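You operate a simulated robot arm through the tools that you are given. There is no shell and no other tool. Be economical: measure what you need, move in short steps, check, and stop when the job is done.

You run a simulated two-armed robot. Do the job below in one go: nothing can be reset, and whatever is moved stays where it is left.

## Task
Shut the blue drawer. Turn the left regulator knob to 5 bar. Turn the cabinet timer dial to 4 s. Put the brass sleeve on top of the flange on the top of the bench. Take the stainless sleeve and leave it on top of the base socket on the right end of the packing table. Fetch the steel nut and set it on the pane on the top of the bench. Take the red sieve and put it on the job card. Turn the black dial to 5 seconds. The order is free.

Only the result counts: the job must be done as asked and must still hold three seconds after the hand-in. Knocking over, shifting, dropping, spilling or breaking anything else fails it.

## Robot
Two 7-joint arms with fingered hands on one trunk, on a base that drives. Base frame: it is fixed to the floor where the robot stands at the start and does not move with it; the origin is under the middle of the robot, x ahead of it, y to its left, z up. Readings come in mm, degrees, newtons and seconds.
The left shoulder is at the start at [201, 125, 1103], the right one opposite. With the tool pointing down near the work surface each hand reaches from about 100 to 960 mm from the robot's upright axis, wherever it stands, measured 20 degrees to its own side. Places, roughly: base socket (6x6x6 cm) [1500, -3100, 800]; black dial [400, -4500, 900]; blue drawer [500, -200, 600]; brass sleeve (4x4x4 cm) [300, -1300, 800]; cabinet timer dial [800, -800, 1700]; flange (8x8x4 cm) [-400, -4900, 900]; job card [0, 750, 1000]; left regulator knob [500, -500, 400]; pane (24x18x1 cm) [600, -4700, 900]; red sieve (6x6x3 cm) [400, -4300, 900]; stainless sleeve (4x4x4 cm) [400, -1400, 800]; steel nut (6x5x3 cm) [300, -1600, 800]. Payload 3.7 kg a hand.
Tool frame (each hand has its own): the origin (TCP) lies between the finger pads and is the grasp point; the fingertips stand 25 mm ahead of it; z points along the fingers, y is the line along which they close. The gripper opens to 88 mm. The gripper's body begins 29 mm behind the TCP. The gripper is a hand of 5 fingers: y runs from the thumb to the fingers, the wrist lies at [-13, -97, -162] in the tool frame.
Orientation is that of the tool frame in the base frame, as a unit quaternion [w, x, y, z]. With the fingers straight down and the wrist toward the robot, the tool's x, y and z point along [0, 1, 0], [1, 0, 0] and [0, 0, -1] of the base frame.

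## Interface
- The arms move only by the tool send_rows. It takes "left_commands", "right_commands" or both (then of equal length, played together; a hand with none holds still); each is a list of rows, each an object of numbers (a shift or turn left out is 0): "tx", "ty", "tz": the shift along the base's x, y, z in mm; "ax", "ay", "az": the turn, a rotation vector about the base's x, y, z in degrees. In form: [{"tx": .., "ty": .., "tz": .., "ax": .., "ay": .., "az": ..}, ...]. A call has 1 to 12 rows; each row shifts and turns the commanded pose from where the row before left it. Rows are played at 5 a second. More than 50 mm and 8.6 degrees between two rows, and nothing of the call is played. Where a pose cannot be reached the arm comes as near as it can. A force on the tool above 40 N (or 10 N above the force at the start of the call, whichever is more), or a blocked arm, ends the call early, and 0.2 s more pass. In this call time passes only in rows, and 0.2 s behind the last. It gives the time, the measured TCP pose, the force on the tool (base axes), the opening and the grip force at its end, in the units of the frame above (readings bear some noise), with the torque about the TCP (base axes, N m) and any sound that the robot's microphone picked up, and new pictures: "views" is both (left out), scene, wrist or none (wrist: the cameras of the hands that moved).
- Cameras (640 x 400 px; columns grow to the right, rows downward): "scene" is now at [321.8, 14.9, 1275.8]; the picture's right is [0.15, -0.99, 0.00], its down [-0.22, -0.03, -0.98] and it looks along [0.96, 0.14, -0.22] (base axes); focal length 214 px, centre (320, 200). "left" rides on the left gripper at [-59, -79, -105] in its tool frame; the picture's right is [-0.73, -0.32, 0.61], its down [0.62, -0.68, 0.38] and it looks along [0.29, 0.66, 0.70] (tool axes); focal length 234 px, centre (320, 200). "right" rides on the right gripper at [59, -79, -105] in its tool frame; the picture's right is [-0.73, 0.32, -0.61], its down [-0.62, -0.68, 0.38] and it looks along [-0.29, 0.66, 0.70] (tool axes); focal length 234 px, centre (320, 200). There is no depth. A picture from a camera that has moved, and an enlarged one, comes with that camera's place and axes in the base frame and with its lens.
- lift_body(by): slides the trunk up (or, below 0, down) by that many mm; the arms and the scene camera ride with it, the base frame stays. It gives what a move gives, with no picture.
- base_move(legs): drives the robot by 1 to 6 legs, each [ahead, left, turn to the left] in mm, mm and degrees, along the robot's own axes; the way and the turn of a leg run together, so that a leg with both is an arc; at most 1500 mm and 180 degrees a leg. The arms and the cameras ride along, it lands a little off, and it stops where it bumps. It gives what a move gives, and a new picture of the scene camera.
- finger_targets(index, middle, ring, little, thumb_bend, thumb_turn, hand): sets how far each is bent, from 0 (flat) to 1 (curled in); at 0.3 the hand is open as for a grip, at 0.7 the pads meet at the TCP. One left out holds its place. A second passes; each finger stops where it meets its share of the squeeze, and holds until it gets a number again. It is the only way to open and close the hand. It gives what a move gives, with no picture; readings hold the bend of each and the force on index, middle, ring, little, thumb and palm. thumb_turn goes from beside the hand (0) to across from the fingers (1), as for a grip.
- turn_head(pan, tilt): turns the head with the scene camera to pan (to the left, within 80 degrees either way) and tilt (down, from -29 to 69), counted from straight ahead of the robot. It gives what a move gives, and a new picture of the scene camera.
- enlarge(camera, box): a new picture of the part [left, top, right, bottom] of that camera's present view, enlarged. No time passes.
- job_done(): hands the job in; it is judged then, once.

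Go step by step. Nothing tells you exact positions but the pictures and the camera data: compare them with the known pose of the tool, close in by small moves and look again before you grip or let go. The budget is 186 turns and 260 pictures, counting those below and the enlarged ones. Unless the task says otherwise, let go and move clear before handing in, and close with one line.

The tools are called after "Emit:" as a command line: name --argument value ..., lists and objects as JSON in quotes. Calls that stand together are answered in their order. send_rows: Moves the arms, as the interface text tells. Its arguments: {"type":"object","properties":{"left_commands":{"type":"array"},"right_commands":{"type":"array"},"views":{"type":"string","enum":["both","scene","wrist","none"]}},"required":[]} The other tools are called the same way: lift_body (by) slides the trunk up or down; finger_targets (index, middle, ring, little, thumb_bend, thumb_turn, hand) moves the fingers one by one; base_move (legs) drives the base; turn_head (pan, tilt) turns the head that bears the scene camera; enlarge (camera, box) takes an enlarged picture of a part of a camera's view; job_done () hands the job in.

At the start:

```text
time: 0.0
left_eef_pos: [426.1, 65.2, 1291.0]
left_tcp_rot: [0.0, 0.706, 0.708, 0.0]
left_ft_force: [0.8, -0.1, -0.7]
left_torque: [-0.01, -0.01, 0.02]
left_width: 87.8
left_finger_force: 0.0
left_shape: jaw
left_bend: [0.3, 0.3, 0.3, 0.3, 0.3, 0.98]
left_finger forces: [0.1, 0.0, 0.0, 0.0, 0.1, 0.0]
right_eef_pos: [301.3, -206.9, 1318.3]
right_tcp_rot: [0.001, 0.708, 0.706, 0.002]
right_ft_force: [-0.1, -0.1, 0.1]
right_torque: [0.0, -0.02, 0.0]
right_width: 87.9
right_finger_force: 0.1
right_shape: jaw
right_bend: [0.3, 0.3, 0.3, 0.3, 0.3, 0.98]
right_finger forces: [0.0, 0.1, 0.0, 0.0, 0.0, 0.0]
trunk travel left (down, up): [-128.0, 287.0]
robot x, y, heading: [0.4, 1.8, -0.0]
head pan, tilt: [8.5, 12.8]
```

scene: 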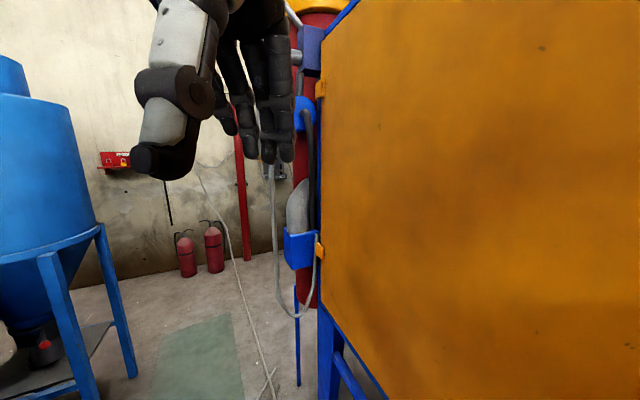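
right: 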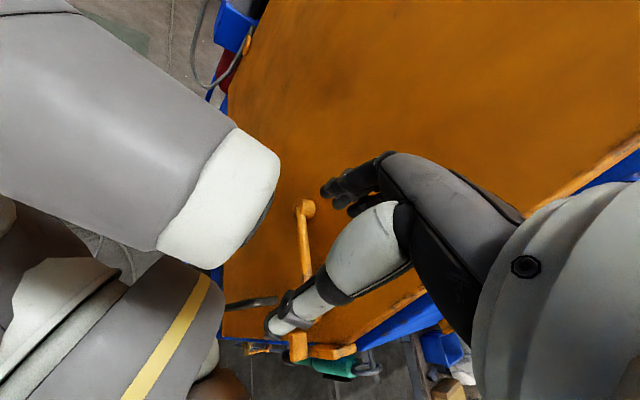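
left: 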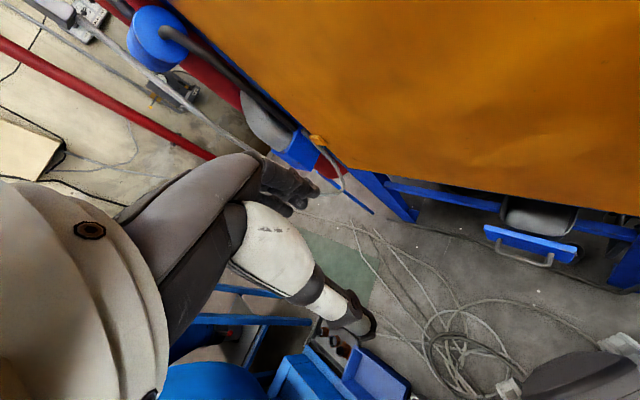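

I see a large orange blasting cabinet right ahead and the blue drawer below it in the left hand's camera. I first look around with the head.

Emit:
turn_head --pan -30 --tilt 55

Emit:
turn_head --pan -60 --tilt 0

Emit:
turn_head --pan 80 --tilt 25

```text
time: 1.1
left_eef_pos: [426.3, 66.3, 1290.7]
left_tcp_rot: [0.0, 0.707, 0.707, -0.001]
left_ft_force: [0.0, -0.6, -0.3]
left_torque: [-0.01, 0.01, 0.01]
left_width: 87.7
left_finger_force: 0.1
left_shape: jaw
left_bend: [0.3, 0.3, 0.3, 0.3, 0.3, 0.98]
left_finger forces: [0.0, 0.1, 0.0, 0.0, 0.0, 0.0]
right_eef_pos: [302.3, -207.3, 1317.6]
right_tcp_rot: [0.0, 0.708, 0.706, 0.001]
right_ft_force: [0.2, 0.7, -0.5]
right_torque: [0.02, -0.01, -0.02]
right_width: 87.7
right_finger_force: 0.1
right_shape: jaw
right_bend: [0.3, 0.3, 0.3, 0.3, 0.3, 0.98]
right_finger forces: [0.0, 0.0, 0.1, 0.0, 0.0, 0.1]
trunk travel left (down, up): [-128.0, 287.0]
robot x, y, heading: [0.1, -2.7, -0.1]
head pan, tilt: [-30.0, 55.0]
camera scene: at [304.3, -29.4, 1224.4], right [-0.38, -0.93, 0.0], down [-0.66, 0.27, -0.7], along [0.65, -0.26, -0.72], focal length 214 px, centre (320, 200)
```

scene: 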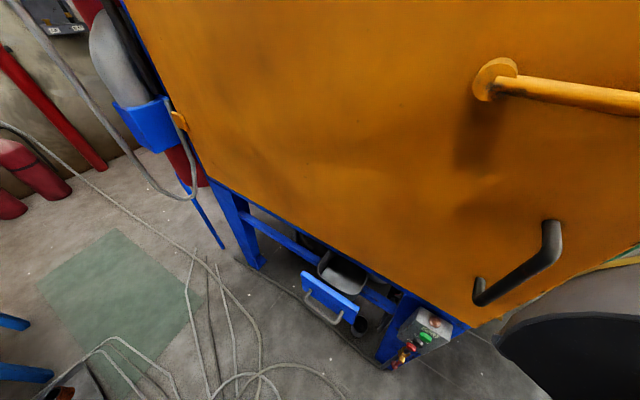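

```text
time: 2.3
left_eef_pos: [426.8, 65.0, 1292.3]
left_tcp_rot: [0.003, 0.705, 0.709, -0.002]
left_ft_force: [6.4, 4.0, 43.9]
left_torque: [-3.18, 2.04, 0.36]
left_width: 88.0
left_finger_force: 0.1
left_shape: jaw
left_bend: [0.3, 0.3, 0.3, 0.3, 0.14, 0.31]
left_finger forces: [0.0, 0.1, 0.0, 0.0, 0.0, 0.0]
right_eef_pos: [300.4, -207.4, 1316.9]
right_tcp_rot: [0.001, 0.708, 0.707, 0.0]
right_ft_force: [-0.5, 0.7, 0.0]
right_torque: [-0.02, 0.01, -0.01]
right_width: 87.8
right_finger_force: 0.1
right_shape: jaw
right_bend: [0.3, 0.3, 0.3, 0.3, 0.3, 0.98]
right_finger forces: [0.0, 0.0, 0.0, 0.0, 0.0, 0.0]
trunk travel left (down, up): [-128.0, 287.0]
robot x, y, heading: [-0.2, -2.1, -0.1]
head pan, tilt: [-60.0, 0.0]
camera scene: at [274.2, -78.4, 1291.2], right [-0.87, -0.49, 0.0], down [-0.03, 0.05, -1.0], along [0.49, -0.87, -0.06], focal length 214 px, centre (320, 200)
```

scene: 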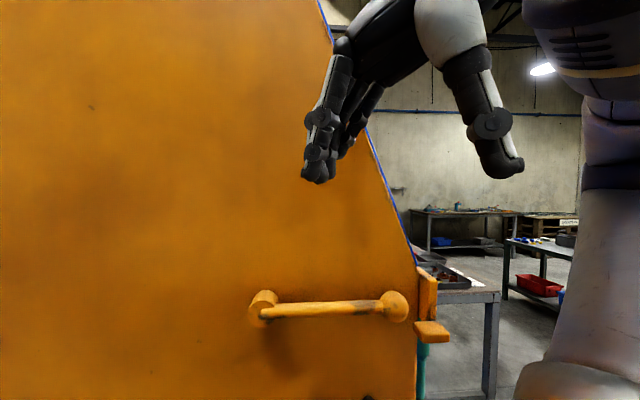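

```text
time: 4.6
left_eef_pos: [426.6, 67.2, 1289.5]
left_tcp_rot: [0.0, 0.706, 0.708, 0.001]
left_ft_force: [-4.1, 15.4, -1.6]
left_torque: [-0.05, -0.1, -0.72]
left_width: 87.8
left_finger_force: 0.1
left_shape: jaw
left_bend: [0.3, 0.3, 0.3, 0.3, 0.25, 1.0]
left_finger forces: [0.0, 0.0, 0.1, 0.0, 0.1, 0.1]
right_eef_pos: [301.3, -207.6, 1316.9]
right_tcp_rot: [0.0, 0.708, 0.707, 0.001]
right_ft_force: [0.0, -0.5, -0.4]
right_torque: [0.02, 0.0, 0.01]
right_width: 87.9
right_finger_force: 0.0
right_shape: jaw
right_bend: [0.3, 0.3, 0.3, 0.3, 0.3, 0.98]
right_finger forces: [0.0, 0.1, 0.0, 0.1, 0.1, 0.0]
trunk travel left (down, up): [-128.0, 287.0]
robot x, y, heading: [4.2, 4.1, 0.1]
head pan, tilt: [80.0, 25.0]
camera scene: at [249.4, 91.2, 1256.9], right [0.98, -0.22, 0.0], down [-0.09, -0.4, -0.91], along [0.2, 0.89, -0.41], focal length 214 px, centre (320, 200)
```

scene: 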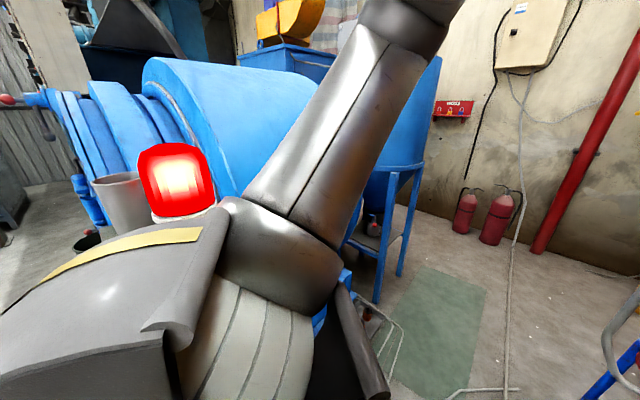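

The head brushed the left hand, so I move both hands down and out of the head's way and then look again.

Emit:
send_rows --left_commands '[{"tx": -10, "ty": 35, "tz": -20}, {"tx": -10, "ty": 35, "tz": -30}, {"tx": -10, "ty": 35, "tz": -30}, {"tx": -10, "ty": 35, "tz": -30}, {"tx": -10, "ty": 35, "tz": -30}, {"tx": -10, "ty": 30, "tz": -30}, {"tx": -10, "tz": -40}, {"tx": -10, "tz": -40}, {"tz": -40}, {"tz": -30}]' --right_commands '[{"ty": -10, "tz": -30}, {"ty": -10, "tz": -30}, {"ty": -10, "tz": -30}, {"ty": -10, "tz": -30}, {"ty": -10, "tz": -30}, {"ty": -10, "tz": -30}, {"ty": -10, "tz": -40}, {"ty": -10, "tz": -40}, {"ty": -10, "tz": -40}, {"tz": -30}]' --views "none"

Emit:
turn_head --pan 70 --tilt 45

Emit:
turn_head --pan -80 --tilt 20

```text
time: 5.9
left_eef_pos: [381.4, 266.6, 1167.6]
left_tcp_rot: [0.001, 0.706, 0.708, -0.001]
left_ft_force: [1.0, 0.1, 0.5]
left_torque: [0.02, 0.01, -0.01]
left_width: 87.9
left_finger_force: 0.2
left_shape: jaw
left_bend: [0.3, 0.3, 0.3, 0.3, 0.3, 0.98]
left_finger forces: [0.1, 0.1, 0.1, 0.0, 0.1, 0.0]
left hand out of reach, approached as far as the arm can: row 5, 6
right_eef_pos: [299.9, -260.0, 1186.1]
right_tcp_rot: [-0.005, 0.696, 0.718, 0.014]
right_ft_force: [-8.6, 37.6, 14.3]
right_torque: [0.56, -0.54, 1.83]
right_width: 88.0
right_finger_force: 0.0
right_shape: jaw
right_bend: [0.3, 0.3, 0.32, 0.3, 0.3, 0.98]
right_finger forces: [0.0, 0.0, 42.6, 0.0, 0.1, 0.0]
right hand out of reach, approached as far as the arm can: row 5, 6
trunk travel left (down, up): [-128.0, 287.0]
robot x, y, heading: [2.4, 0.6, 0.1]
head pan, tilt: [80.0, 25.0]
stopped in row 6 (right hand): the force on the tool passed its limit at 50 N (the readings are from after the stop); the commanded pose is now the measured one
```

```text
time: 6.7
left_eef_pos: [381.2, 268.2, 1169.3]
left_tcp_rot: [0.002, 0.706, 0.708, -0.002]
left_ft_force: [0.2, 0.5, -0.6]
left_torque: [0.03, 0.0, 0.01]
left_width: 87.9
left_finger_force: 0.0
left_shape: jaw
left_bend: [0.3, 0.3, 0.3, 0.3, 0.3, 0.98]
left_finger forces: [0.0, 0.0, 0.0, 0.0, 0.1, 0.0]
right_eef_pos: [300.4, -259.7, 1187.1]
right_tcp_rot: [-0.002, 0.699, 0.715, 0.01]
right_ft_force: [-8.9, 31.8, 16.6]
right_torque: [0.34, -0.69, 1.45]
right_width: 88.0
right_finger_force: 0.1
right_shape: jaw
right_bend: [0.3, 0.3, 0.32, 0.3, 0.3, 0.98]
right_finger forces: [0.0, 0.0, 38.5, 0.1, 0.1, 0.0]
trunk travel left (down, up): [-128.0, 287.0]
robot x, y, heading: [-1.0, 0.4, 0.1]
head pan, tilt: [70.0, 45.0]
camera scene: at [254.7, 83.6, 1225.8], right [0.94, -0.34, 0.0], down [-0.24, -0.67, -0.7], along [0.24, 0.66, -0.71], focal length 214 px, centre (320, 200)
```

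scene: 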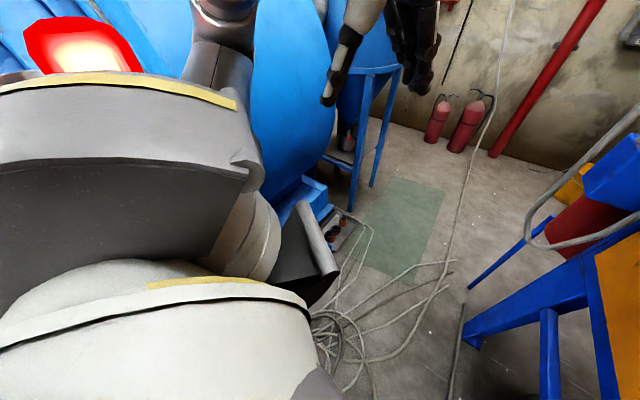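

```text
time: 9.1
left_eef_pos: [379.8, 267.6, 1168.7]
left_tcp_rot: [0.002, 0.706, 0.708, -0.002]
left_ft_force: [0.3, -0.2, 0.0]
left_torque: [0.0, -0.02, -0.01]
left_width: 87.7
left_finger_force: 0.1
left_shape: jaw
left_bend: [0.3, 0.3, 0.3, 0.3, 0.3, 0.98]
left_finger forces: [0.0, 0.1, 0.0, 0.1, 0.1, 0.1]
right_eef_pos: [300.1, -259.7, 1185.2]
right_tcp_rot: [-0.002, 0.699, 0.715, 0.009]
right_ft_force: [-9.6, 28.8, 17.2]
right_torque: [0.29, -0.68, 1.26]
right_width: 87.9
right_finger_force: 0.0
right_shape: jaw
right_bend: [0.3, 0.29, 0.33, 0.3, 0.3, 0.98]
right_finger forces: [0.1, 0.1, 34.8, 0.0, 0.1, 0.0]
trunk travel left (down, up): [-128.0, 287.0]
robot x, y, heading: [2.5, 4.3, 0.1]
head pan, tilt: [-80.0, 20.0]
camera scene: at [243.4, -85.0, 1265.0], right [-0.98, -0.18, 0.0], down [-0.06, 0.33, -0.94], along [0.17, -0.93, -0.34], focal length 214 px, centre (320, 200)
```

scene: 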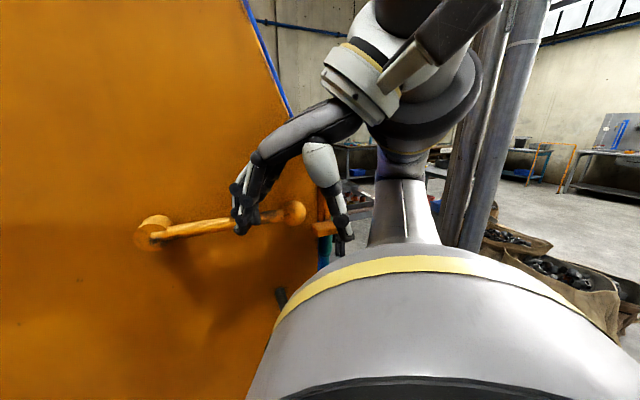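

The right hand's ring finger rests on the cabinet's yellow door handle; I lift it off and back the robot away a little.

Emit:
send_rows --right_commands '[{"tx": -10, "ty": 10, "tz": 30}, {"tx": -10, "ty": 10, "tz": 30}, {"tx": -10, "tz": 30}]' --views "none"

Emit:
base_move --legs '[[-250, 0, 0]]'

Emit:
turn_head --pan -25 --tilt 45

```text
time: 9.9
left_eef_pos: [383.9, 263.5, 1169.1]
left_tcp_rot: [0.0, 0.706, 0.708, 0.0]
left_ft_force: [0.3, 0.0, 0.1]
left_torque: [-0.02, 0.01, -0.01]
left_width: 87.8
left_finger_force: 0.1
left_shape: jaw
left_bend: [0.3, 0.3, 0.3, 0.3, 0.3, 0.98]
left_finger forces: [0.1, 0.1, 0.0, 0.0, 0.1, 0.0]
right_eef_pos: [271.9, -245.8, 1272.7]
right_tcp_rot: [-0.003, 0.701, 0.713, 0.007]
right_ft_force: [-0.2, 0.7, 0.3]
right_torque: [0.02, -0.02, 0.0]
right_width: 88.0
right_finger_force: 0.1
right_shape: jaw
right_bend: [0.3, 0.3, 0.3, 0.3, 0.3, 0.98]
right_finger forces: [0.0, 0.1, 0.1, 0.0, 0.1, 0.0]
trunk travel left (down, up): [-128.0, 287.0]
robot x, y, heading: [-0.2, -1.5, 0.1]
head pan, tilt: [-80.0, 20.0]
```

```text
time: 11.0
left_eef_pos: [322.7, 255.8, 1165.6]
left_tcp_rot: [-0.007, 0.716, 0.698, -0.002]
left_ft_force: [-0.3, -0.7, -0.2]
left_torque: [0.0, -0.03, 0.0]
left_width: 88.2
left_finger_force: 0.0
left_shape: jaw
left_bend: [0.3, 0.3, 0.3, 0.3, 0.3, 0.98]
left_finger forces: [0.1, 0.0, 0.0, 0.0, 0.0, 0.0]
right_eef_pos: [205.6, -247.1, 1272.6]
right_tcp_rot: [-0.002, 0.704, 0.71, 0.006]
right_ft_force: [0.2, -0.7, -0.9]
right_torque: [-0.03, 0.04, 0.0]
right_width: 87.8
right_finger_force: 0.1
right_shape: jaw
right_bend: [0.3, 0.3, 0.3, 0.3, 0.3, 0.98]
right_finger forces: [0.0, 0.1, 0.0, 0.0, 0.1, 0.0]
trunk travel left (down, up): [-128.0, 287.0]
robot x, y, heading: [-69.7, 4.5, -0.3]
head pan, tilt: [-80.0, 20.0]
stopped in leg 1: the robot was blocked; the commanded pose is now the measured one
camera scene: at [180.8, -91.6, 1263.0], right [-0.99, -0.17, 0.01], down [-0.06, 0.34, -0.94], along [0.15, -0.93, -0.34], focal length 214 px, centre (320, 200)
```

scene: 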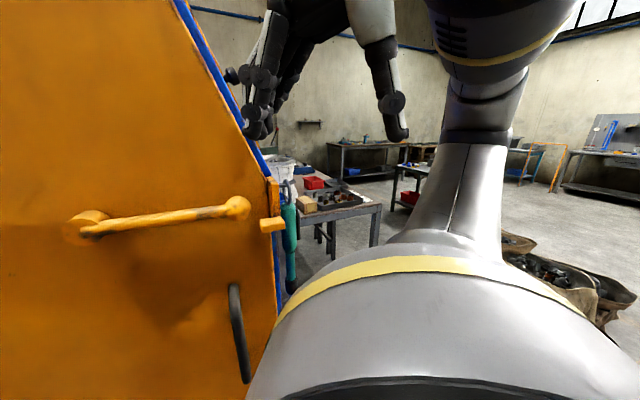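

```text
time: 12.2
left_eef_pos: [323.8, 256.7, 1165.7]
left_tcp_rot: [-0.007, 0.715, 0.699, -0.003]
left_ft_force: [-0.6, 0.1, 0.2]
left_torque: [0.0, 0.02, 0.03]
left_width: 88.0
left_finger_force: 0.1
left_shape: jaw
left_bend: [0.3, 0.3, 0.3, 0.3, 0.3, 0.98]
left_finger forces: [0.1, 0.0, 0.0, 0.0, 0.0, 0.1]
right_eef_pos: [207.3, -247.8, 1273.4]
right_tcp_rot: [-0.005, 0.704, 0.71, 0.006]
right_ft_force: [0.0, -1.3, 0.4]
right_torque: [0.0, -0.01, 0.05]
right_width: 88.0
right_finger_force: 0.0
right_shape: jaw
right_bend: [0.3, 0.3, 0.3, 0.3, 0.3, 0.98]
right_finger forces: [0.0, 0.1, 0.0, 0.0, 0.1, 0.0]
trunk travel left (down, up): [-128.0, 287.0]
robot x, y, heading: [-69.3, 2.5, -0.3]
head pan, tilt: [-25.0, 45.0]
camera scene: at [239.8, -35.1, 1223.7], right [-0.43, -0.9, 0.0], down [-0.64, 0.31, -0.7], along [0.63, -0.31, -0.71], focal length 214 px, centre (320, 200)
```

scene: 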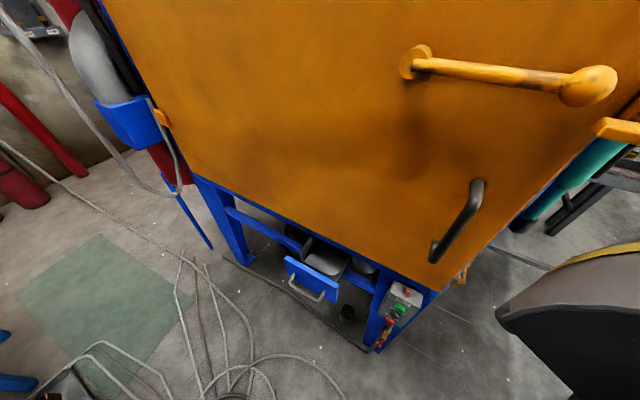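

The drawer front sits near [480, -125, 667]; the robot was blocked behind after 70 mm. I lower the trunk and bring the left hand down in front of the drawer, tilted forward.

Emit:
lift_body --by -120

Emit:
send_rows --left_commands '[{"ty": -20, "tz": -30, "ay": -4}, {"ty": -20, "tz": -30, "ay": -4}, {"ty": -20, "tz": -30, "ay": -4}, {"ty": -20, "tz": -30, "ay": -4}, {"ty": -20, "tz": -30, "ay": -4}, {"ty": -25, "tz": -30, "ay": -4}, {"ty": -25, "tz": -30, "ay": -4}, {"ty": -25, "tz": -30, "ay": -4}, {"ty": -25, "tz": -30, "ay": -4}, {"ty": -25, "tz": -30, "ay": -4}]' --views "both"

```text
time: 13.7
left_eef_pos: [399.7, 256.8, 981.1]
left_tcp_rot: [-0.125, 0.704, 0.688, -0.125]
left_ft_force: [0.3, -0.8, -0.7]
left_torque: [0.03, -0.01, 0.02]
left_width: 87.8
left_finger_force: 0.0
left_shape: jaw
left_bend: [0.3, 0.3, 0.3, 0.3, 0.3, 0.98]
left_finger forces: [0.0, 0.0, 0.1, 0.0, 0.1, 0.0]
right_eef_pos: [198.7, -248.1, 1153.4]
right_tcp_rot: [-0.001, 0.704, 0.71, 0.008]
right_ft_force: [-0.4, -0.6, 0.2]
right_torque: [0.01, 0.0, 0.02]
right_width: 87.9
right_finger_force: 0.1
right_shape: jaw
right_bend: [0.3, 0.3, 0.3, 0.3, 0.3, 0.98]
right_finger forces: [0.0, 0.0, 0.0, 0.0, 0.1, 0.0]
trunk travel left (down, up): [-8.0, 407.0]
robot x, y, heading: [-71.7, -0.1, -0.3]
head pan, tilt: [-25.0, 45.0]
```

```text
time: 15.9
left_eef_pos: [580.1, 50.8, 795.2]
left_tcp_rot: [0.118, 0.704, 0.689, 0.125]
left_ft_force: [0.6, -0.7, 0.3]
left_torque: [-0.01, -0.01, -0.01]
left_width: 88.0
left_finger_force: 0.0
left_shape: jaw
left_bend: [0.3, 0.3, 0.3, 0.3, 0.3, 0.98]
left_finger forces: [0.1, 0.1, 0.1, 0.0, 0.1, 0.0]
left hand out of reach, approached as far as the arm can: row 1, 2, 3, 4, 5, 6, 7, 8
right_eef_pos: [199.7, -248.9, 1154.0]
right_tcp_rot: [-0.002, 0.704, 0.71, 0.007]
right_ft_force: [0.3, -0.5, -0.8]
right_torque: [-0.01, 0.0, -0.02]
right_width: 88.1
right_finger_force: 0.1
right_shape: jaw
right_bend: [0.3, 0.3, 0.3, 0.3, 0.3, 0.98]
right_finger forces: [0.0, 0.0, 0.0, 0.0, 0.0, 0.0]
trunk travel left (down, up): [-8.0, 407.0]
robot x, y, heading: [-69.7, 0.7, -0.1]
head pan, tilt: [-25.0, 45.0]
camera scene: at [328.6, -57.7, 1106.5], right [-0.63, -0.77, 0.0], down [-0.4, 0.33, -0.86], along [0.66, -0.54, -0.52], focal length 214 px, centre (320, 200)
camera left: at [469.1, -8.2, 866.9], right [-0.11, -0.72, -0.69], down [-0.5, 0.64, -0.58], along [0.86, 0.28, -0.43], focal length 234 px, centre (320, 200)
```

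scene: 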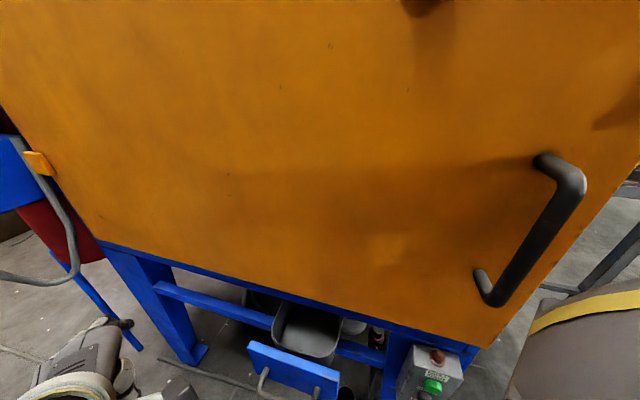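
left: 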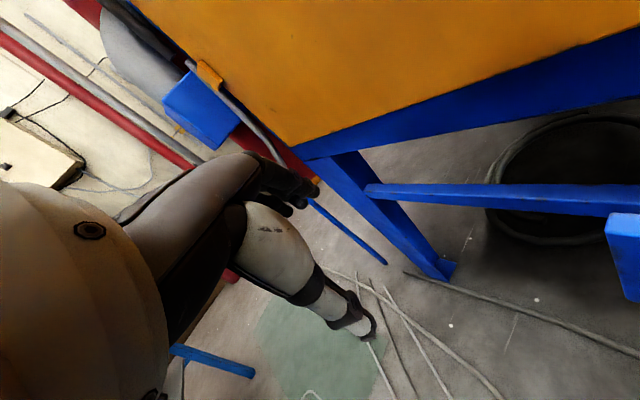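

The cabinet is turned: its front runs from about (867,85) to (295,-314), so the drawer shuts along (0.58,-0.81). I pull the left hand back and yaw it to point that way.

Emit:
send_rows --left_commands '[{"tx": -45}, {"tx": -45}, {"tx": -45}, {"tx": -45, "ay": -5}, {"az": -8, "ay": -4}, {"az": -8, "ay": -2}, {"az": -8}, {"az": -8}, {"az": -8}, {"az": -8, "tz": -30}, {"tz": -40}]' --views "both"

```text
refused: row 5 steps farther than a row can; nothing moved
```

Emit:
send_rows --left_commands '[{"tx": -45}, {"tx": -45, "ay": -4}, {"tx": -45, "ay": -4}, {"tx": -45, "ay": -4}, {"az": -8}, {"az": -8}, {"az": -8}, {"az": -8}, {"az": -8}, {"az": -8, "tz": -30}, {"tz": -40}]' --views "both"

```text
time: 18.3
left_eef_pos: [480.7, -53.2, 659.8]
left_tcp_rot: [0.253, 0.902, 0.335, 0.102]
left_ft_force: [0.4, 0.0, 0.1]
left_torque: [0.0, 0.01, -0.03]
left_width: 88.2
left_finger_force: 0.1
left_shape: jaw
left_bend: [0.3, 0.3, 0.3, 0.3, 0.3, 0.98]
left_finger forces: [0.0, 0.0, 0.0, 0.0, 0.0, 0.0]
left hand out of reach, approached as far as the arm can: row 1, 2, 3, 4, 5, 6, 7, 8
right_eef_pos: [200.4, -247.1, 1154.5]
right_tcp_rot: [-0.002, 0.704, 0.71, 0.008]
right_ft_force: [0.3, 0.0, 0.1]
right_torque: [0.03, -0.03, 0.03]
right_width: 88.0
right_finger_force: 0.0
right_shape: jaw
right_bend: [0.3, 0.3, 0.3, 0.3, 0.3, 0.98]
right_finger forces: [0.0, 0.0, 0.0, 0.1, 0.0, 0.0]
trunk travel left (down, up): [-8.0, 407.0]
robot x, y, heading: [-70.6, 1.3, -0.5]
head pan, tilt: [-25.0, 45.0]
camera scene: at [328.9, -57.0, 1106.6], right [-0.63, -0.78, 0.0], down [-0.4, 0.33, -0.86], along [0.67, -0.54, -0.52], focal length 214 px, centre (320, 200)
camera left: at [355.7, 0.8, 707.3], right [-0.51, -0.5, -0.7], down [0.23, 0.7, -0.67], along [0.83, -0.5, -0.24], focal length 234 px, centre (320, 200)
```

scene: 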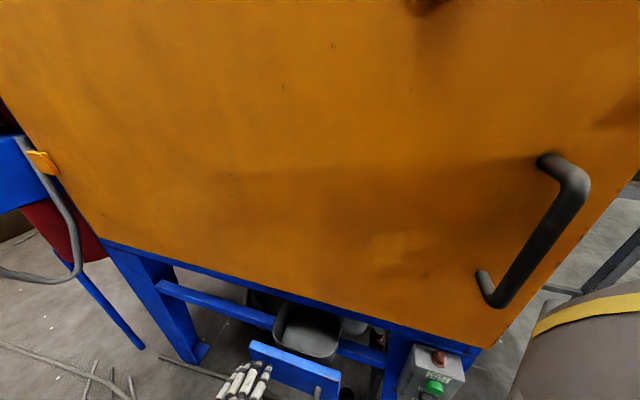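
left: 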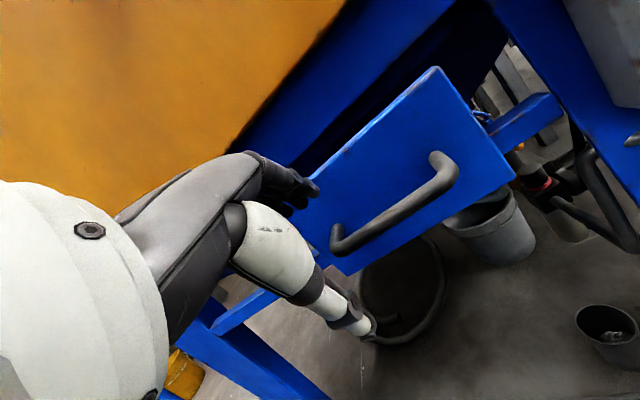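

The drawer front with its black handle is right before the left hand. I close the fingers and push along the drawer's travel.

Emit:
finger_targets --hand "left" --index 0.7 --middle 0.7 --ring 0.7 --little 0.7 --thumb_bend 0.7

Emit:
send_rows --left_commands '[{"tx": -25, "ty": -15, "tz": -10}, {"tx": -15, "ty": -10, "tz": -10}, {"tx": 12, "ty": -16}, {"tx": 12, "ty": -16}, {"tx": 12, "ty": -16}, {"tx": 12, "ty": -16}, {"tx": 12, "ty": -16}]' --views "both"

```text
time: 19.3
left_eef_pos: [481.0, -52.6, 661.5]
left_tcp_rot: [0.254, 0.902, 0.335, 0.103]
left_ft_force: [0.4, 0.7, 0.0]
left_torque: [-0.02, 0.0, -0.03]
left_width: 0.0
left_finger_force: 0.0
left_shape: fingers
left_bend: [0.7, 0.7, 0.7, 0.7, 0.7, 0.98]
left_finger forces: [0.1, 0.0, 0.1, 0.0, 0.0, 0.0]
right_eef_pos: [200.7, -249.3, 1153.6]
right_tcp_rot: [-0.002, 0.704, 0.71, 0.008]
right_ft_force: [0.1, -0.7, -0.6]
right_torque: [0.0, 0.04, 0.01]
right_width: 87.7
right_finger_force: 0.1
right_shape: jaw
right_bend: [0.3, 0.3, 0.3, 0.3, 0.3, 0.98]
right_finger forces: [0.1, 0.1, 0.0, 0.1, 0.1, 0.0]
trunk travel left (down, up): [-8.0, 407.0]
robot x, y, heading: [-68.5, 2.0, -0.5]
head pan, tilt: [-25.0, 45.0]
```

```text
time: 20.9
left_eef_pos: [501.9, -158.1, 640.6]
left_tcp_rot: [0.254, 0.902, 0.335, 0.102]
left_ft_force: [0.7, -0.1, -0.4]
left_torque: [0.01, 0.0, -0.01]
left_width: 0.0
left_finger_force: 0.7
left_shape: fingers
left_bend: [0.7, 0.7, 0.7, 0.7, 0.7, 0.98]
left_finger forces: [0.6, 0.0, 0.1, 0.1, 0.0, 0.0]
right_eef_pos: [198.9, -247.1, 1153.2]
right_tcp_rot: [-0.001, 0.704, 0.71, 0.008]
right_ft_force: [-0.5, -0.1, 0.0]
right_torque: [0.03, 0.02, 0.02]
right_width: 87.7
right_finger_force: 0.0
right_shape: jaw
right_bend: [0.3, 0.3, 0.3, 0.3, 0.3, 0.98]
right_finger forces: [0.1, 0.0, 0.0, 0.0, 0.0, 0.0]
trunk travel left (down, up): [-8.0, 407.0]
robot x, y, heading: [-74.9, -2.0, -0.2]
head pan, tilt: [-25.0, 45.0]
camera scene: at [329.2, -56.4, 1106.7], right [-0.62, -0.78, 0.0], down [-0.4, 0.32, -0.86], along [0.67, -0.53, -0.52], focal length 214 px, centre (320, 200)
camera left: at [376.4, -104.6, 687.4], right [-0.51, -0.5, -0.7], down [0.23, 0.7, -0.67], along [0.83, -0.5, -0.24], focal length 234 px, centre (320, 200)
```

scene: 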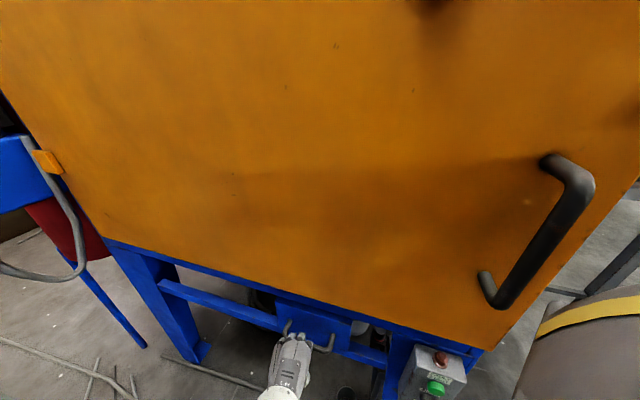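
left: 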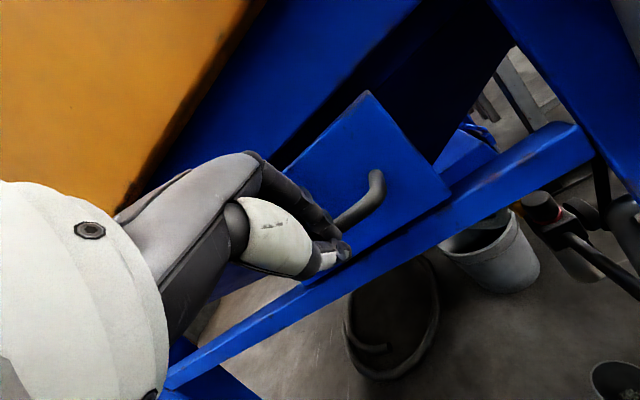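

The drawer moves freely and is nearly flush with the blue rail. I push on until it stops.

Emit:
send_rows --left_commands '[{"tx": 8, "ty": -11}, {"tx": 8, "ty": -11}, {"tx": 8, "ty": -11}, {"tx": 8, "ty": -11}, {"tx": 8, "ty": -11}, {"tx": 8, "ty": -11}]' --views "both"

```text
time: 21.5
left_eef_pos: [512.2, -170.5, 643.3]
left_tcp_rot: [0.255, 0.901, 0.337, 0.103]
left_ft_force: [-21.0, 21.1, 13.5]
left_torque: [0.31, 0.21, 0.04]
left_width: 0.0
left_finger_force: 19.4
left_shape: fingers
left_bend: [0.72, 0.73, 0.72, 0.7, 0.64, 0.97]
left_finger forces: [22.4, 8.1, 7.6, 0.0, 0.1, 0.0]
right_eef_pos: [198.5, -244.9, 1154.8]
right_tcp_rot: [-0.001, 0.703, 0.712, 0.008]
right_ft_force: [-1.3, -0.2, -0.7]
right_torque: [-0.03, 0.0, 0.01]
right_width: 87.7
right_finger_force: 0.1
right_shape: jaw
right_bend: [0.3, 0.3, 0.3, 0.3, 0.3, 0.98]
right_finger forces: [0.0, 0.0, 0.0, 0.1, 0.1, 0.0]
trunk travel left (down, up): [-8.0, 407.0]
robot x, y, heading: [-70.2, 2.1, -0.2]
head pan, tilt: [-25.0, 45.0]
stopped in row 2 (left hand): the force on the tool passed its limit at 46 N (the readings are from after the stop); the commanded pose is now the measured one
camera scene: at [326.6, -52.5, 1107.7], right [-0.62, -0.79, 0.0], down [-0.4, 0.32, -0.86], along [0.67, -0.53, -0.51], focal length 214 px, centre (320, 200)
camera left: at [386.1, -117.5, 689.7], right [-0.51, -0.51, -0.7], down [0.23, 0.7, -0.68], along [0.83, -0.5, -0.24], focal length 234 px, centre (320, 200)
```

scene: 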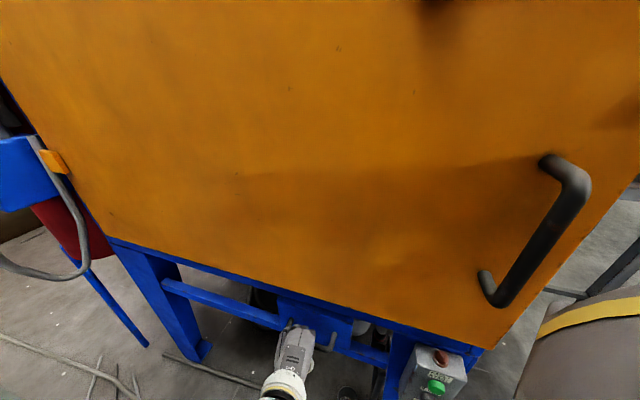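
left: 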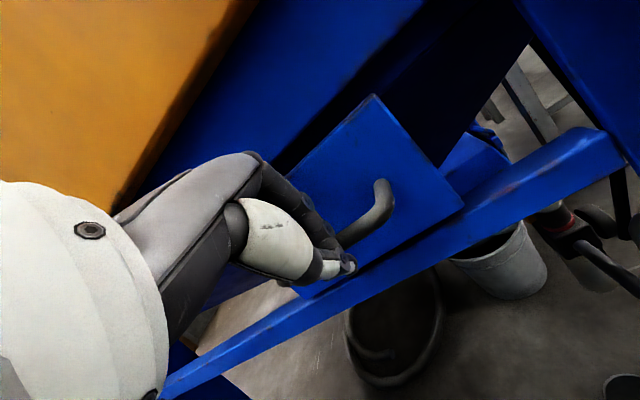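

It resisted; I back the hand off to check whether the front is truly shut.

Emit:
send_rows --left_commands '[{"tx": -20, "ty": 28}, {"tx": -28, "ty": 38}, {"tx": -28, "ty": 38, "tz": 10}]' --views "both"

Emit:
enlarge --camera "left" --box '[250, 50, 570, 250]'

```text
time: 22.3
left_eef_pos: [437.3, -70.3, 650.0]
left_tcp_rot: [0.252, 0.901, 0.337, 0.104]
left_ft_force: [0.2, -0.3, -0.2]
left_torque: [-0.01, -0.02, -0.02]
left_width: 0.3
left_finger_force: 0.0
left_shape: fingers
left_bend: [0.7, 0.7, 0.7, 0.7, 0.7, 0.97]
left_finger forces: [0.0, 0.0, 0.0, 0.0, 0.0, 0.0]
right_eef_pos: [199.3, -247.6, 1153.3]
right_tcp_rot: [-0.003, 0.704, 0.711, 0.008]
right_ft_force: [0.4, -0.3, -0.3]
right_torque: [0.01, -0.02, -0.01]
right_width: 87.6
right_finger_force: 0.1
right_shape: jaw
right_bend: [0.3, 0.3, 0.3, 0.3, 0.3, 0.98]
right_finger forces: [0.0, 0.0, 0.0, 0.0, 0.0, 0.0]
trunk travel left (down, up): [-8.0, 407.0]
robot x, y, heading: [-69.0, -1.8, 0.0]
head pan, tilt: [-25.0, 45.0]
camera scene: at [329.0, -54.8, 1106.8], right [-0.62, -0.79, 0.0], down [-0.41, 0.32, -0.86], along [0.67, -0.53, -0.52], focal length 214 px, centre (320, 200)
camera left: at [312.5, -16.4, 697.1], right [-0.51, -0.5, -0.7], down [0.23, 0.7, -0.67], along [0.83, -0.5, -0.24], focal length 234 px, centre (320, 200)
```

scene: 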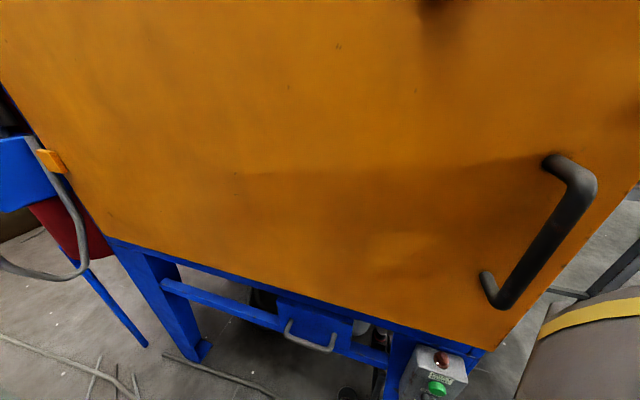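
left: 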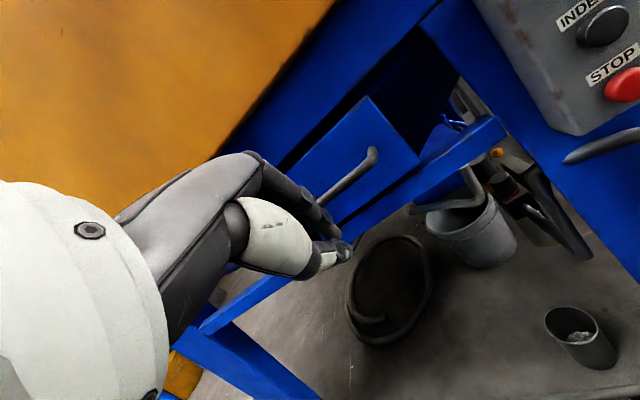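

```text
2.00 times, centred on (410, 150) of left
camera zoom: at [312.5, -16.4, 697.1], right [-0.51, -0.5, -0.7], down [0.23, 0.7, -0.67], along [0.83, -0.5, -0.24], focal length 468 px, centre (140, 300)
```

zoom: 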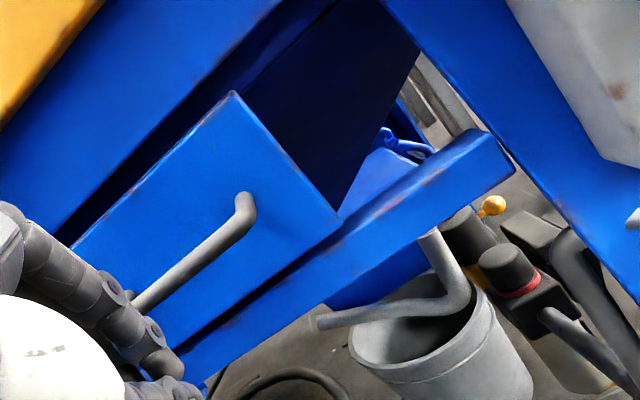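

The front looks flush with the rail, but my fingertips may have met the rail. I push again higher up on the front and compare where it stops.

Emit:
send_rows --left_commands '[{"tx": -12, "ty": -8, "tz": 25}, {"tx": -12, "ty": -8, "tz": 15}, {"tx": 24, "ty": -34}, {"tx": 24, "ty": -34}, {"tx": 12, "ty": -17}, {"tx": 8, "ty": -11}, {"tx": 6, "ty": -8}, {"tx": 6, "ty": -8}, {"tx": 6, "ty": -8}, {"tx": 6, "ty": -8}]' --views "wrist"

```text
time: 24.5
left_eef_pos: [505.3, -207.8, 691.4]
left_tcp_rot: [0.252, 0.901, 0.337, 0.103]
left_ft_force: [-22.0, 29.8, 2.0]
left_torque: [-0.84, -0.62, 0.31]
left_width: 0.1
left_finger_force: 22.2
left_shape: fingers
left_bend: [0.71, 0.7, 0.7, 0.7, 0.69, 0.97]
left_finger forces: [8.4, 35.2, 0.0, 0.0, 0.0, 0.0]
right_eef_pos: [198.9, -245.1, 1155.1]
right_tcp_rot: [-0.001, 0.702, 0.712, 0.009]
right_ft_force: [0.4, 0.6, 0.9]
right_torque: [0.01, 0.0, -0.01]
right_width: 87.8
right_finger_force: 0.1
right_shape: jaw
right_bend: [0.3, 0.3, 0.3, 0.3, 0.3, 0.98]
right_finger forces: [0.1, 0.0, 0.0, 0.1, 0.0, 0.0]
trunk travel left (down, up): [-8.0, 407.0]
robot x, y, heading: [-71.1, -1.6, 0.2]
head pan, tilt: [-25.0, 45.0]
camera left: at [378.9, -156.9, 738.1], right [-0.51, -0.5, -0.7], down [0.23, 0.7, -0.67], along [0.83, -0.5, -0.24], focal length 234 px, centre (320, 200)
```

left: 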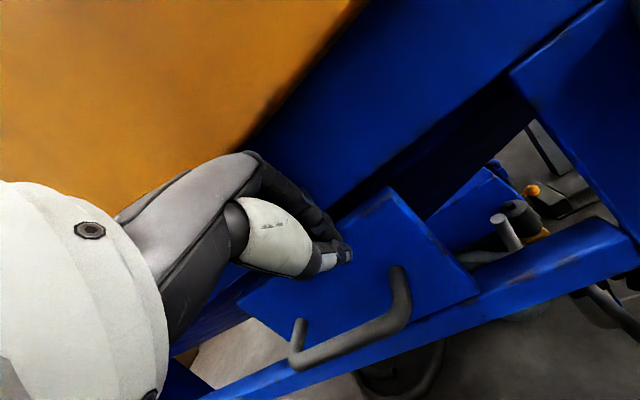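

The drawer front now takes 37 N without moving, so it is shut. I draw the left hand back, raise the trunk and then turn the robot to the right.

Emit:
send_rows --left_commands '[{"tx": -24, "ty": 34}, {"tx": -24, "ty": 34}, {"tx": -24, "ty": 34}, {"tx": -24, "ty": 34, "az": 8}, {"tx": -30, "ty": 30, "az": 8}, {"tx": -30, "ty": 30, "az": 8, "tz": 20}, {"tx": -30, "ty": 30, "az": 8, "tz": 25}, {"tx": -20, "ty": 20, "az": 8, "tz": 40}, {"tx": -20, "ty": 20, "az": 8, "tz": 40}]' --views "none"

Emit:
lift_body --by 120

Emit:
turn_head --pan -10 --tilt 25

```text
time: 26.3
left_eef_pos: [307.5, 94.4, 659.3]
left_tcp_rot: [0.085, 0.772, 0.557, 0.293]
left_ft_force: [0.0, 0.2, 0.3]
left_torque: [-0.02, -0.02, -0.03]
left_width: 0.0
left_finger_force: 0.0
left_shape: fingers
left_bend: [0.7, 0.7, 0.7, 0.7, 0.7, 0.98]
left_finger forces: [0.0, 0.0, 0.1, 0.1, 0.0, 0.0]
left hand out of reach, approached as far as the arm can: row 5, 6, 7, 8
right_eef_pos: [202.5, -245.2, 1154.6]
right_tcp_rot: [-0.002, 0.703, 0.711, 0.006]
right_ft_force: [-0.4, -0.5, -0.8]
right_torque: [0.03, -0.01, 0.02]
right_width: 87.9
right_finger_force: 0.0
right_shape: jaw
right_bend: [0.3, 0.3, 0.3, 0.3, 0.3, 0.98]
right_finger forces: [0.0, 0.0, 0.0, 0.0, 0.0, 0.1]
trunk travel left (down, up): [-8.0, 407.0]
robot x, y, heading: [-68.3, 0.7, -0.3]
head pan, tilt: [-25.0, 45.0]
stopped in row 8 (left hand): the arm was blocked; the commanded pose is now the measured one
```

```text
time: 27.8
left_eef_pos: [336.3, 91.3, 838.4]
left_tcp_rot: [0.184, 0.707, 0.532, 0.428]
left_ft_force: [0.8, 0.1, 0.6]
left_torque: [0.01, 0.02, -0.03]
left_width: 0.0
left_finger_force: 0.0
left_shape: fingers
left_bend: [0.7, 0.7, 0.7, 0.7, 0.7, 0.98]
left_finger forces: [0.0, 0.1, 0.0, 0.0, 0.1, 0.0]
right_eef_pos: [200.8, -246.4, 1274.6]
right_tcp_rot: [-0.002, 0.703, 0.711, 0.007]
right_ft_force: [-0.4, -1.1, 0.3]
right_torque: [-0.01, -0.01, 0.02]
right_width: 87.7
right_finger_force: 0.1
right_shape: jaw
right_bend: [0.3, 0.3, 0.3, 0.3, 0.3, 0.98]
right_finger forces: [0.1, 0.0, 0.0, 0.0, 0.0, 0.1]
trunk travel left (down, up): [-128.0, 287.0]
robot x, y, heading: [-73.1, -0.9, -0.4]
head pan, tilt: [-25.0, 45.0]
```

```text
time: 28.6
left_eef_pos: [335.8, 91.2, 838.4]
left_tcp_rot: [0.186, 0.707, 0.531, 0.428]
left_ft_force: [0.3, 0.6, -0.5]
left_torque: [-0.02, -0.02, 0.03]
left_width: 0.1
left_finger_force: 0.1
left_shape: fingers
left_bend: [0.7, 0.7, 0.7, 0.7, 0.7, 0.98]
left_finger forces: [0.0, 0.1, 0.1, 0.1, 0.0, 0.1]
right_eef_pos: [199.5, -247.9, 1273.0]
right_tcp_rot: [-0.003, 0.703, 0.711, 0.008]
right_ft_force: [0.2, -1.2, -0.4]
right_torque: [0.02, 0.03, 0.01]
right_width: 88.1
right_finger_force: 0.0
right_shape: jaw
right_bend: [0.3, 0.3, 0.3, 0.3, 0.3, 0.98]
right_finger forces: [0.0, 0.1, 0.1, 0.0, 0.0, 0.0]
trunk travel left (down, up): [-128.0, 287.0]
robot x, y, heading: [-72.6, 0.3, -0.3]
head pan, tilt: [-10.0, 25.0]
camera scene: at [249.0, -15.6, 1255.9], right [-0.18, -0.98, 0.0], down [-0.42, 0.08, -0.91], along [0.89, -0.16, -0.42], focal length 214 px, centre (320, 200)
```

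scene: 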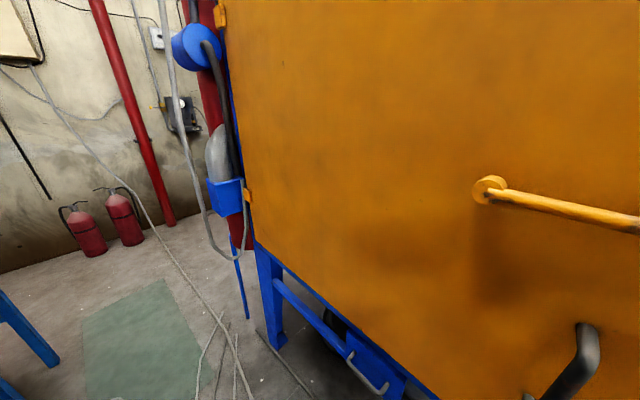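

I shift slightly left and then turn right by 90°, keeping the hands clear of the cabinet.

Emit:
base_move --legs '[[0, 120, 0], [0, 0, -90]]'

```text
time: 30.1
left_eef_pos: [336.1, 170.5, 839.5]
left_tcp_rot: [0.184, 0.706, 0.531, 0.43]
left_ft_force: [0.5, 0.2, 0.9]
left_torque: [0.02, 0.01, 0.0]
left_width: 0.0
left_finger_force: 0.2
left_shape: fingers
left_bend: [0.7, 0.7, 0.7, 0.7, 0.7, 0.98]
left_finger forces: [0.0, 0.0, 0.0, 0.1, 0.0, 0.1]
right_eef_pos: [199.5, -170.3, 1272.6]
right_tcp_rot: [-0.003, 0.705, 0.71, 0.008]
right_ft_force: [0.3, 0.1, -1.0]
right_torque: [0.01, -0.02, 0.01]
right_width: 87.8
right_finger_force: 0.1
right_shape: jaw
right_bend: [0.3, 0.3, 0.3, 0.3, 0.3, 0.98]
right_finger forces: [0.0, 0.1, 0.0, 0.0, 0.1, 0.0]
trunk travel left (down, up): [-128.0, 287.0]
robot x, y, heading: [-72.9, 77.6, -0.3]
head pan, tilt: [-10.0, 25.0]
stopped in leg 1: the robot was blocked; the commanded pose is now the measured one
camera scene: at [248.8, 61.3, 1256.0], right [-0.18, -0.98, 0.0], down [-0.42, 0.08, -0.91], along [0.89, -0.16, -0.42], focal length 214 px, centre (320, 200)
```

scene: 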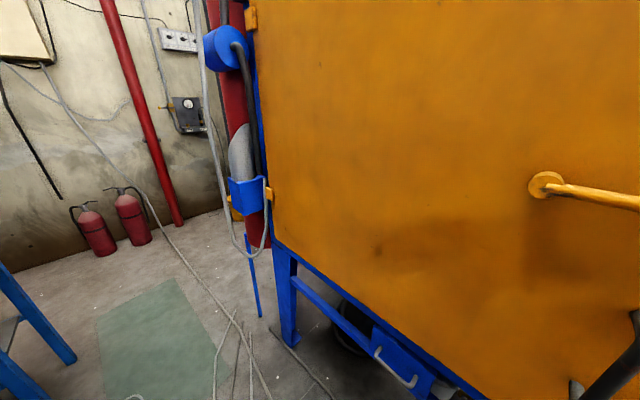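

Blocked on the left after 80 mm, but that leaves more room. Now I turn right.

Emit:
base_move --legs '[[0, 0, -90]]'

```text
time: 30.8
left_eef_pos: [335.2, 167.3, 840.6]
left_tcp_rot: [0.187, 0.708, 0.529, 0.429]
left_ft_force: [-0.6, -0.6, -1.4]
left_torque: [0.03, -0.01, -0.02]
left_width: 0.1
left_finger_force: 0.1
left_shape: fingers
left_bend: [0.7, 0.7, 0.7, 0.7, 0.7, 0.98]
left_finger forces: [0.1, 0.0, 0.0, 0.0, 0.0, 0.0]
right_eef_pos: [197.3, -170.8, 1273.0]
right_tcp_rot: [-0.002, 0.707, 0.707, 0.008]
right_ft_force: [0.7, -1.3, 0.3]
right_torque: [-0.03, 0.04, -0.02]
right_width: 87.9
right_finger_force: 0.1
right_shape: jaw
right_bend: [0.3, 0.3, 0.3, 0.3, 0.3, 0.98]
right_finger forces: [0.1, 0.0, 0.0, 0.0, 0.1, 0.0]
trunk travel left (down, up): [-128.0, 287.0]
robot x, y, heading: [-71.6, 82.7, -0.3]
head pan, tilt: [-10.0, 25.0]
stopped in leg 1: the robot was blocked; the commanded pose is now the measured one
camera scene: at [248.4, 60.7, 1256.0], right [-0.18, -0.98, 0.0], down [-0.42, 0.08, -0.91], along [0.89, -0.17, -0.42], focal length 214 px, centre (320, 200)
```

scene: 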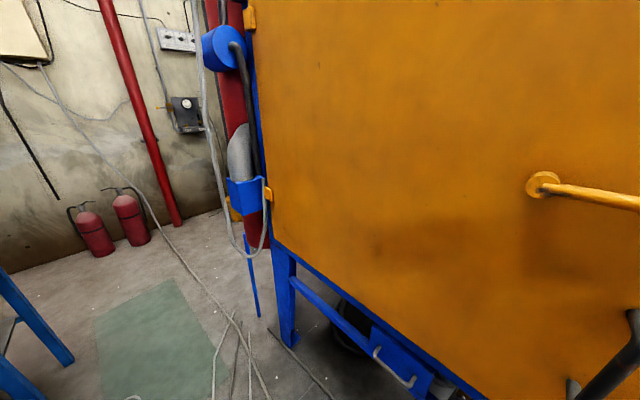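

Something to the left rear blocks the turn; I move right and slightly ahead first.

Emit:
base_move --legs '[[40, -130, 0], [0, 0, -90]]'

```text
time: 36.5
left_eef_pos: [49.9, -459.1, 841.7]
left_tcp_rot: [0.436, 0.874, -0.132, 0.169]
left_ft_force: [0.0, -0.3, -0.1]
left_torque: [-0.02, 0.01, 0.02]
left_width: 0.0
left_finger_force: 0.1
left_shape: fingers
left_bend: [0.7, 0.7, 0.7, 0.7, 0.7, 0.98]
left_finger forces: [0.0, 0.1, 0.0, 0.0, 0.0, 0.1]
right_eef_pos: [-286.9, -315.3, 1274.1]
right_tcp_rot: [0.004, 1.0, -0.006, 0.006]
right_ft_force: [-0.3, -1.3, -0.2]
right_torque: [0.04, -0.01, 0.0]
right_width: 87.7
right_finger_force: 0.0
right_shape: jaw
right_bend: [0.3, 0.3, 0.3, 0.3, 0.3, 0.98]
right_finger forces: [0.0, 0.1, 0.0, 0.0, 0.1, 0.0]
trunk travel left (down, up): [-128.0, 287.0]
robot x, y, heading: [-33.2, -51.9, -91.5]
head pan, tilt: [-10.0, 25.0]
camera scene: at [-57.8, -369.3, 1256.0], right [-0.98, 0.2, 0.0], down [0.08, 0.41, -0.91], along [-0.18, -0.89, -0.42], focal length 214 px, centre (320, 200)
```

scene: 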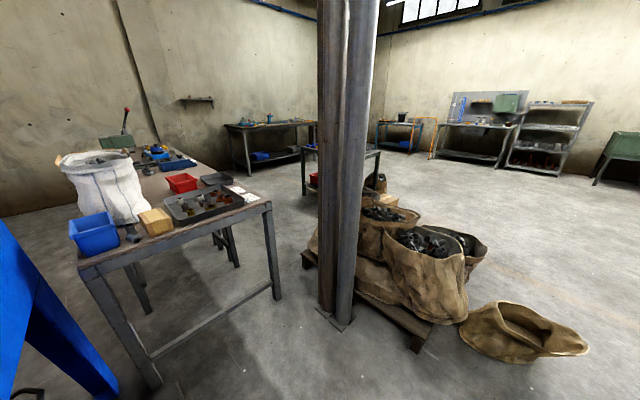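

I now see the packing table ahead left (near edge from about (573,-1031) to (-5,-1351)), the pillar and the other benches. I look left at the cabinet's right side for the regulators and the timer.

Emit:
turn_head --pan 60 --tilt 40

Emit:
turn_head --pan 55 --tilt -15

```text
time: 37.9
left_eef_pos: [48.9, -458.8, 839.0]
left_tcp_rot: [0.437, 0.873, -0.134, 0.168]
left_ft_force: [-0.7, 0.1, 0.8]
left_torque: [0.01, -0.04, -0.03]
left_width: 0.0
left_finger_force: 0.1
left_shape: fingers
left_bend: [0.7, 0.7, 0.7, 0.7, 0.7, 0.98]
left_finger forces: [0.0, 0.1, 0.0, 0.0, 0.0, 0.1]
right_eef_pos: [-286.9, -316.2, 1274.2]
right_tcp_rot: [0.005, 1.0, -0.007, 0.007]
right_ft_force: [0.0, -0.4, -0.3]
right_torque: [-0.01, -0.04, 0.0]
right_width: 87.9
right_finger_force: 0.0
right_shape: jaw
right_bend: [0.3, 0.3, 0.3, 0.3, 0.3, 0.98]
right_finger forces: [0.0, 0.0, 0.0, 0.0, 0.0, 0.0]
trunk travel left (down, up): [-128.0, 287.0]
robot x, y, heading: [-32.9, -50.6, -91.4]
head pan, tilt: [60.0, 40.0]
camera scene: at [33.1, -323.5, 1232.7], right [-0.52, -0.85, 0.0], down [-0.55, 0.34, -0.77], along [0.65, -0.4, -0.64], focal length 214 px, centre (320, 200)
```

scene: 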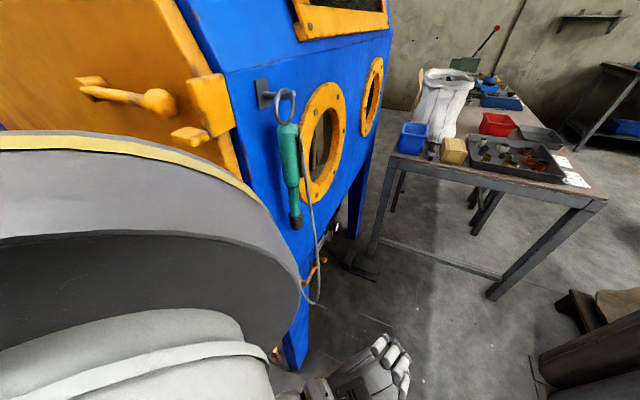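

```text
time: 39.1
left_eef_pos: [49.9, -458.3, 839.4]
left_tcp_rot: [0.437, 0.874, -0.132, 0.168]
left_ft_force: [-0.1, -0.4, 0.5]
left_torque: [0.0, 0.03, 0.0]
left_width: 0.1
left_finger_force: 0.2
left_shape: fingers
left_bend: [0.7, 0.7, 0.7, 0.7, 0.7, 0.98]
left_finger forces: [0.1, 0.1, 0.0, 0.1, 0.0, 0.1]
right_eef_pos: [-286.7, -316.1, 1273.5]
right_tcp_rot: [0.005, 1.0, -0.006, 0.007]
right_ft_force: [0.5, 0.0, 0.1]
right_torque: [0.02, -0.01, 0.02]
right_width: 88.0
right_finger_force: 0.1
right_shape: jaw
right_bend: [0.3, 0.3, 0.3, 0.3, 0.3, 0.98]
right_finger forces: [0.0, 0.1, 0.0, 0.0, 0.0, 0.0]
trunk travel left (down, up): [-128.0, 287.0]
robot x, y, heading: [-32.3, -51.3, -91.5]
head pan, tilt: [55.0, -15.0]
camera scene: at [25.4, -326.9, 1318.8], right [-0.59, -0.8, 0.0], down [0.21, -0.15, -0.97], along [0.78, -0.57, 0.26], focal length 214 px, centre (320, 200)
```

scene: 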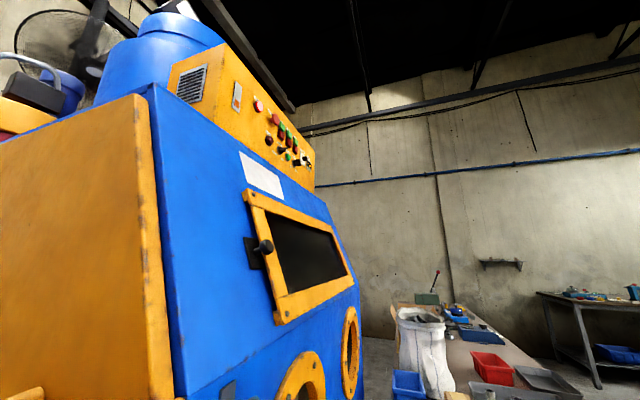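

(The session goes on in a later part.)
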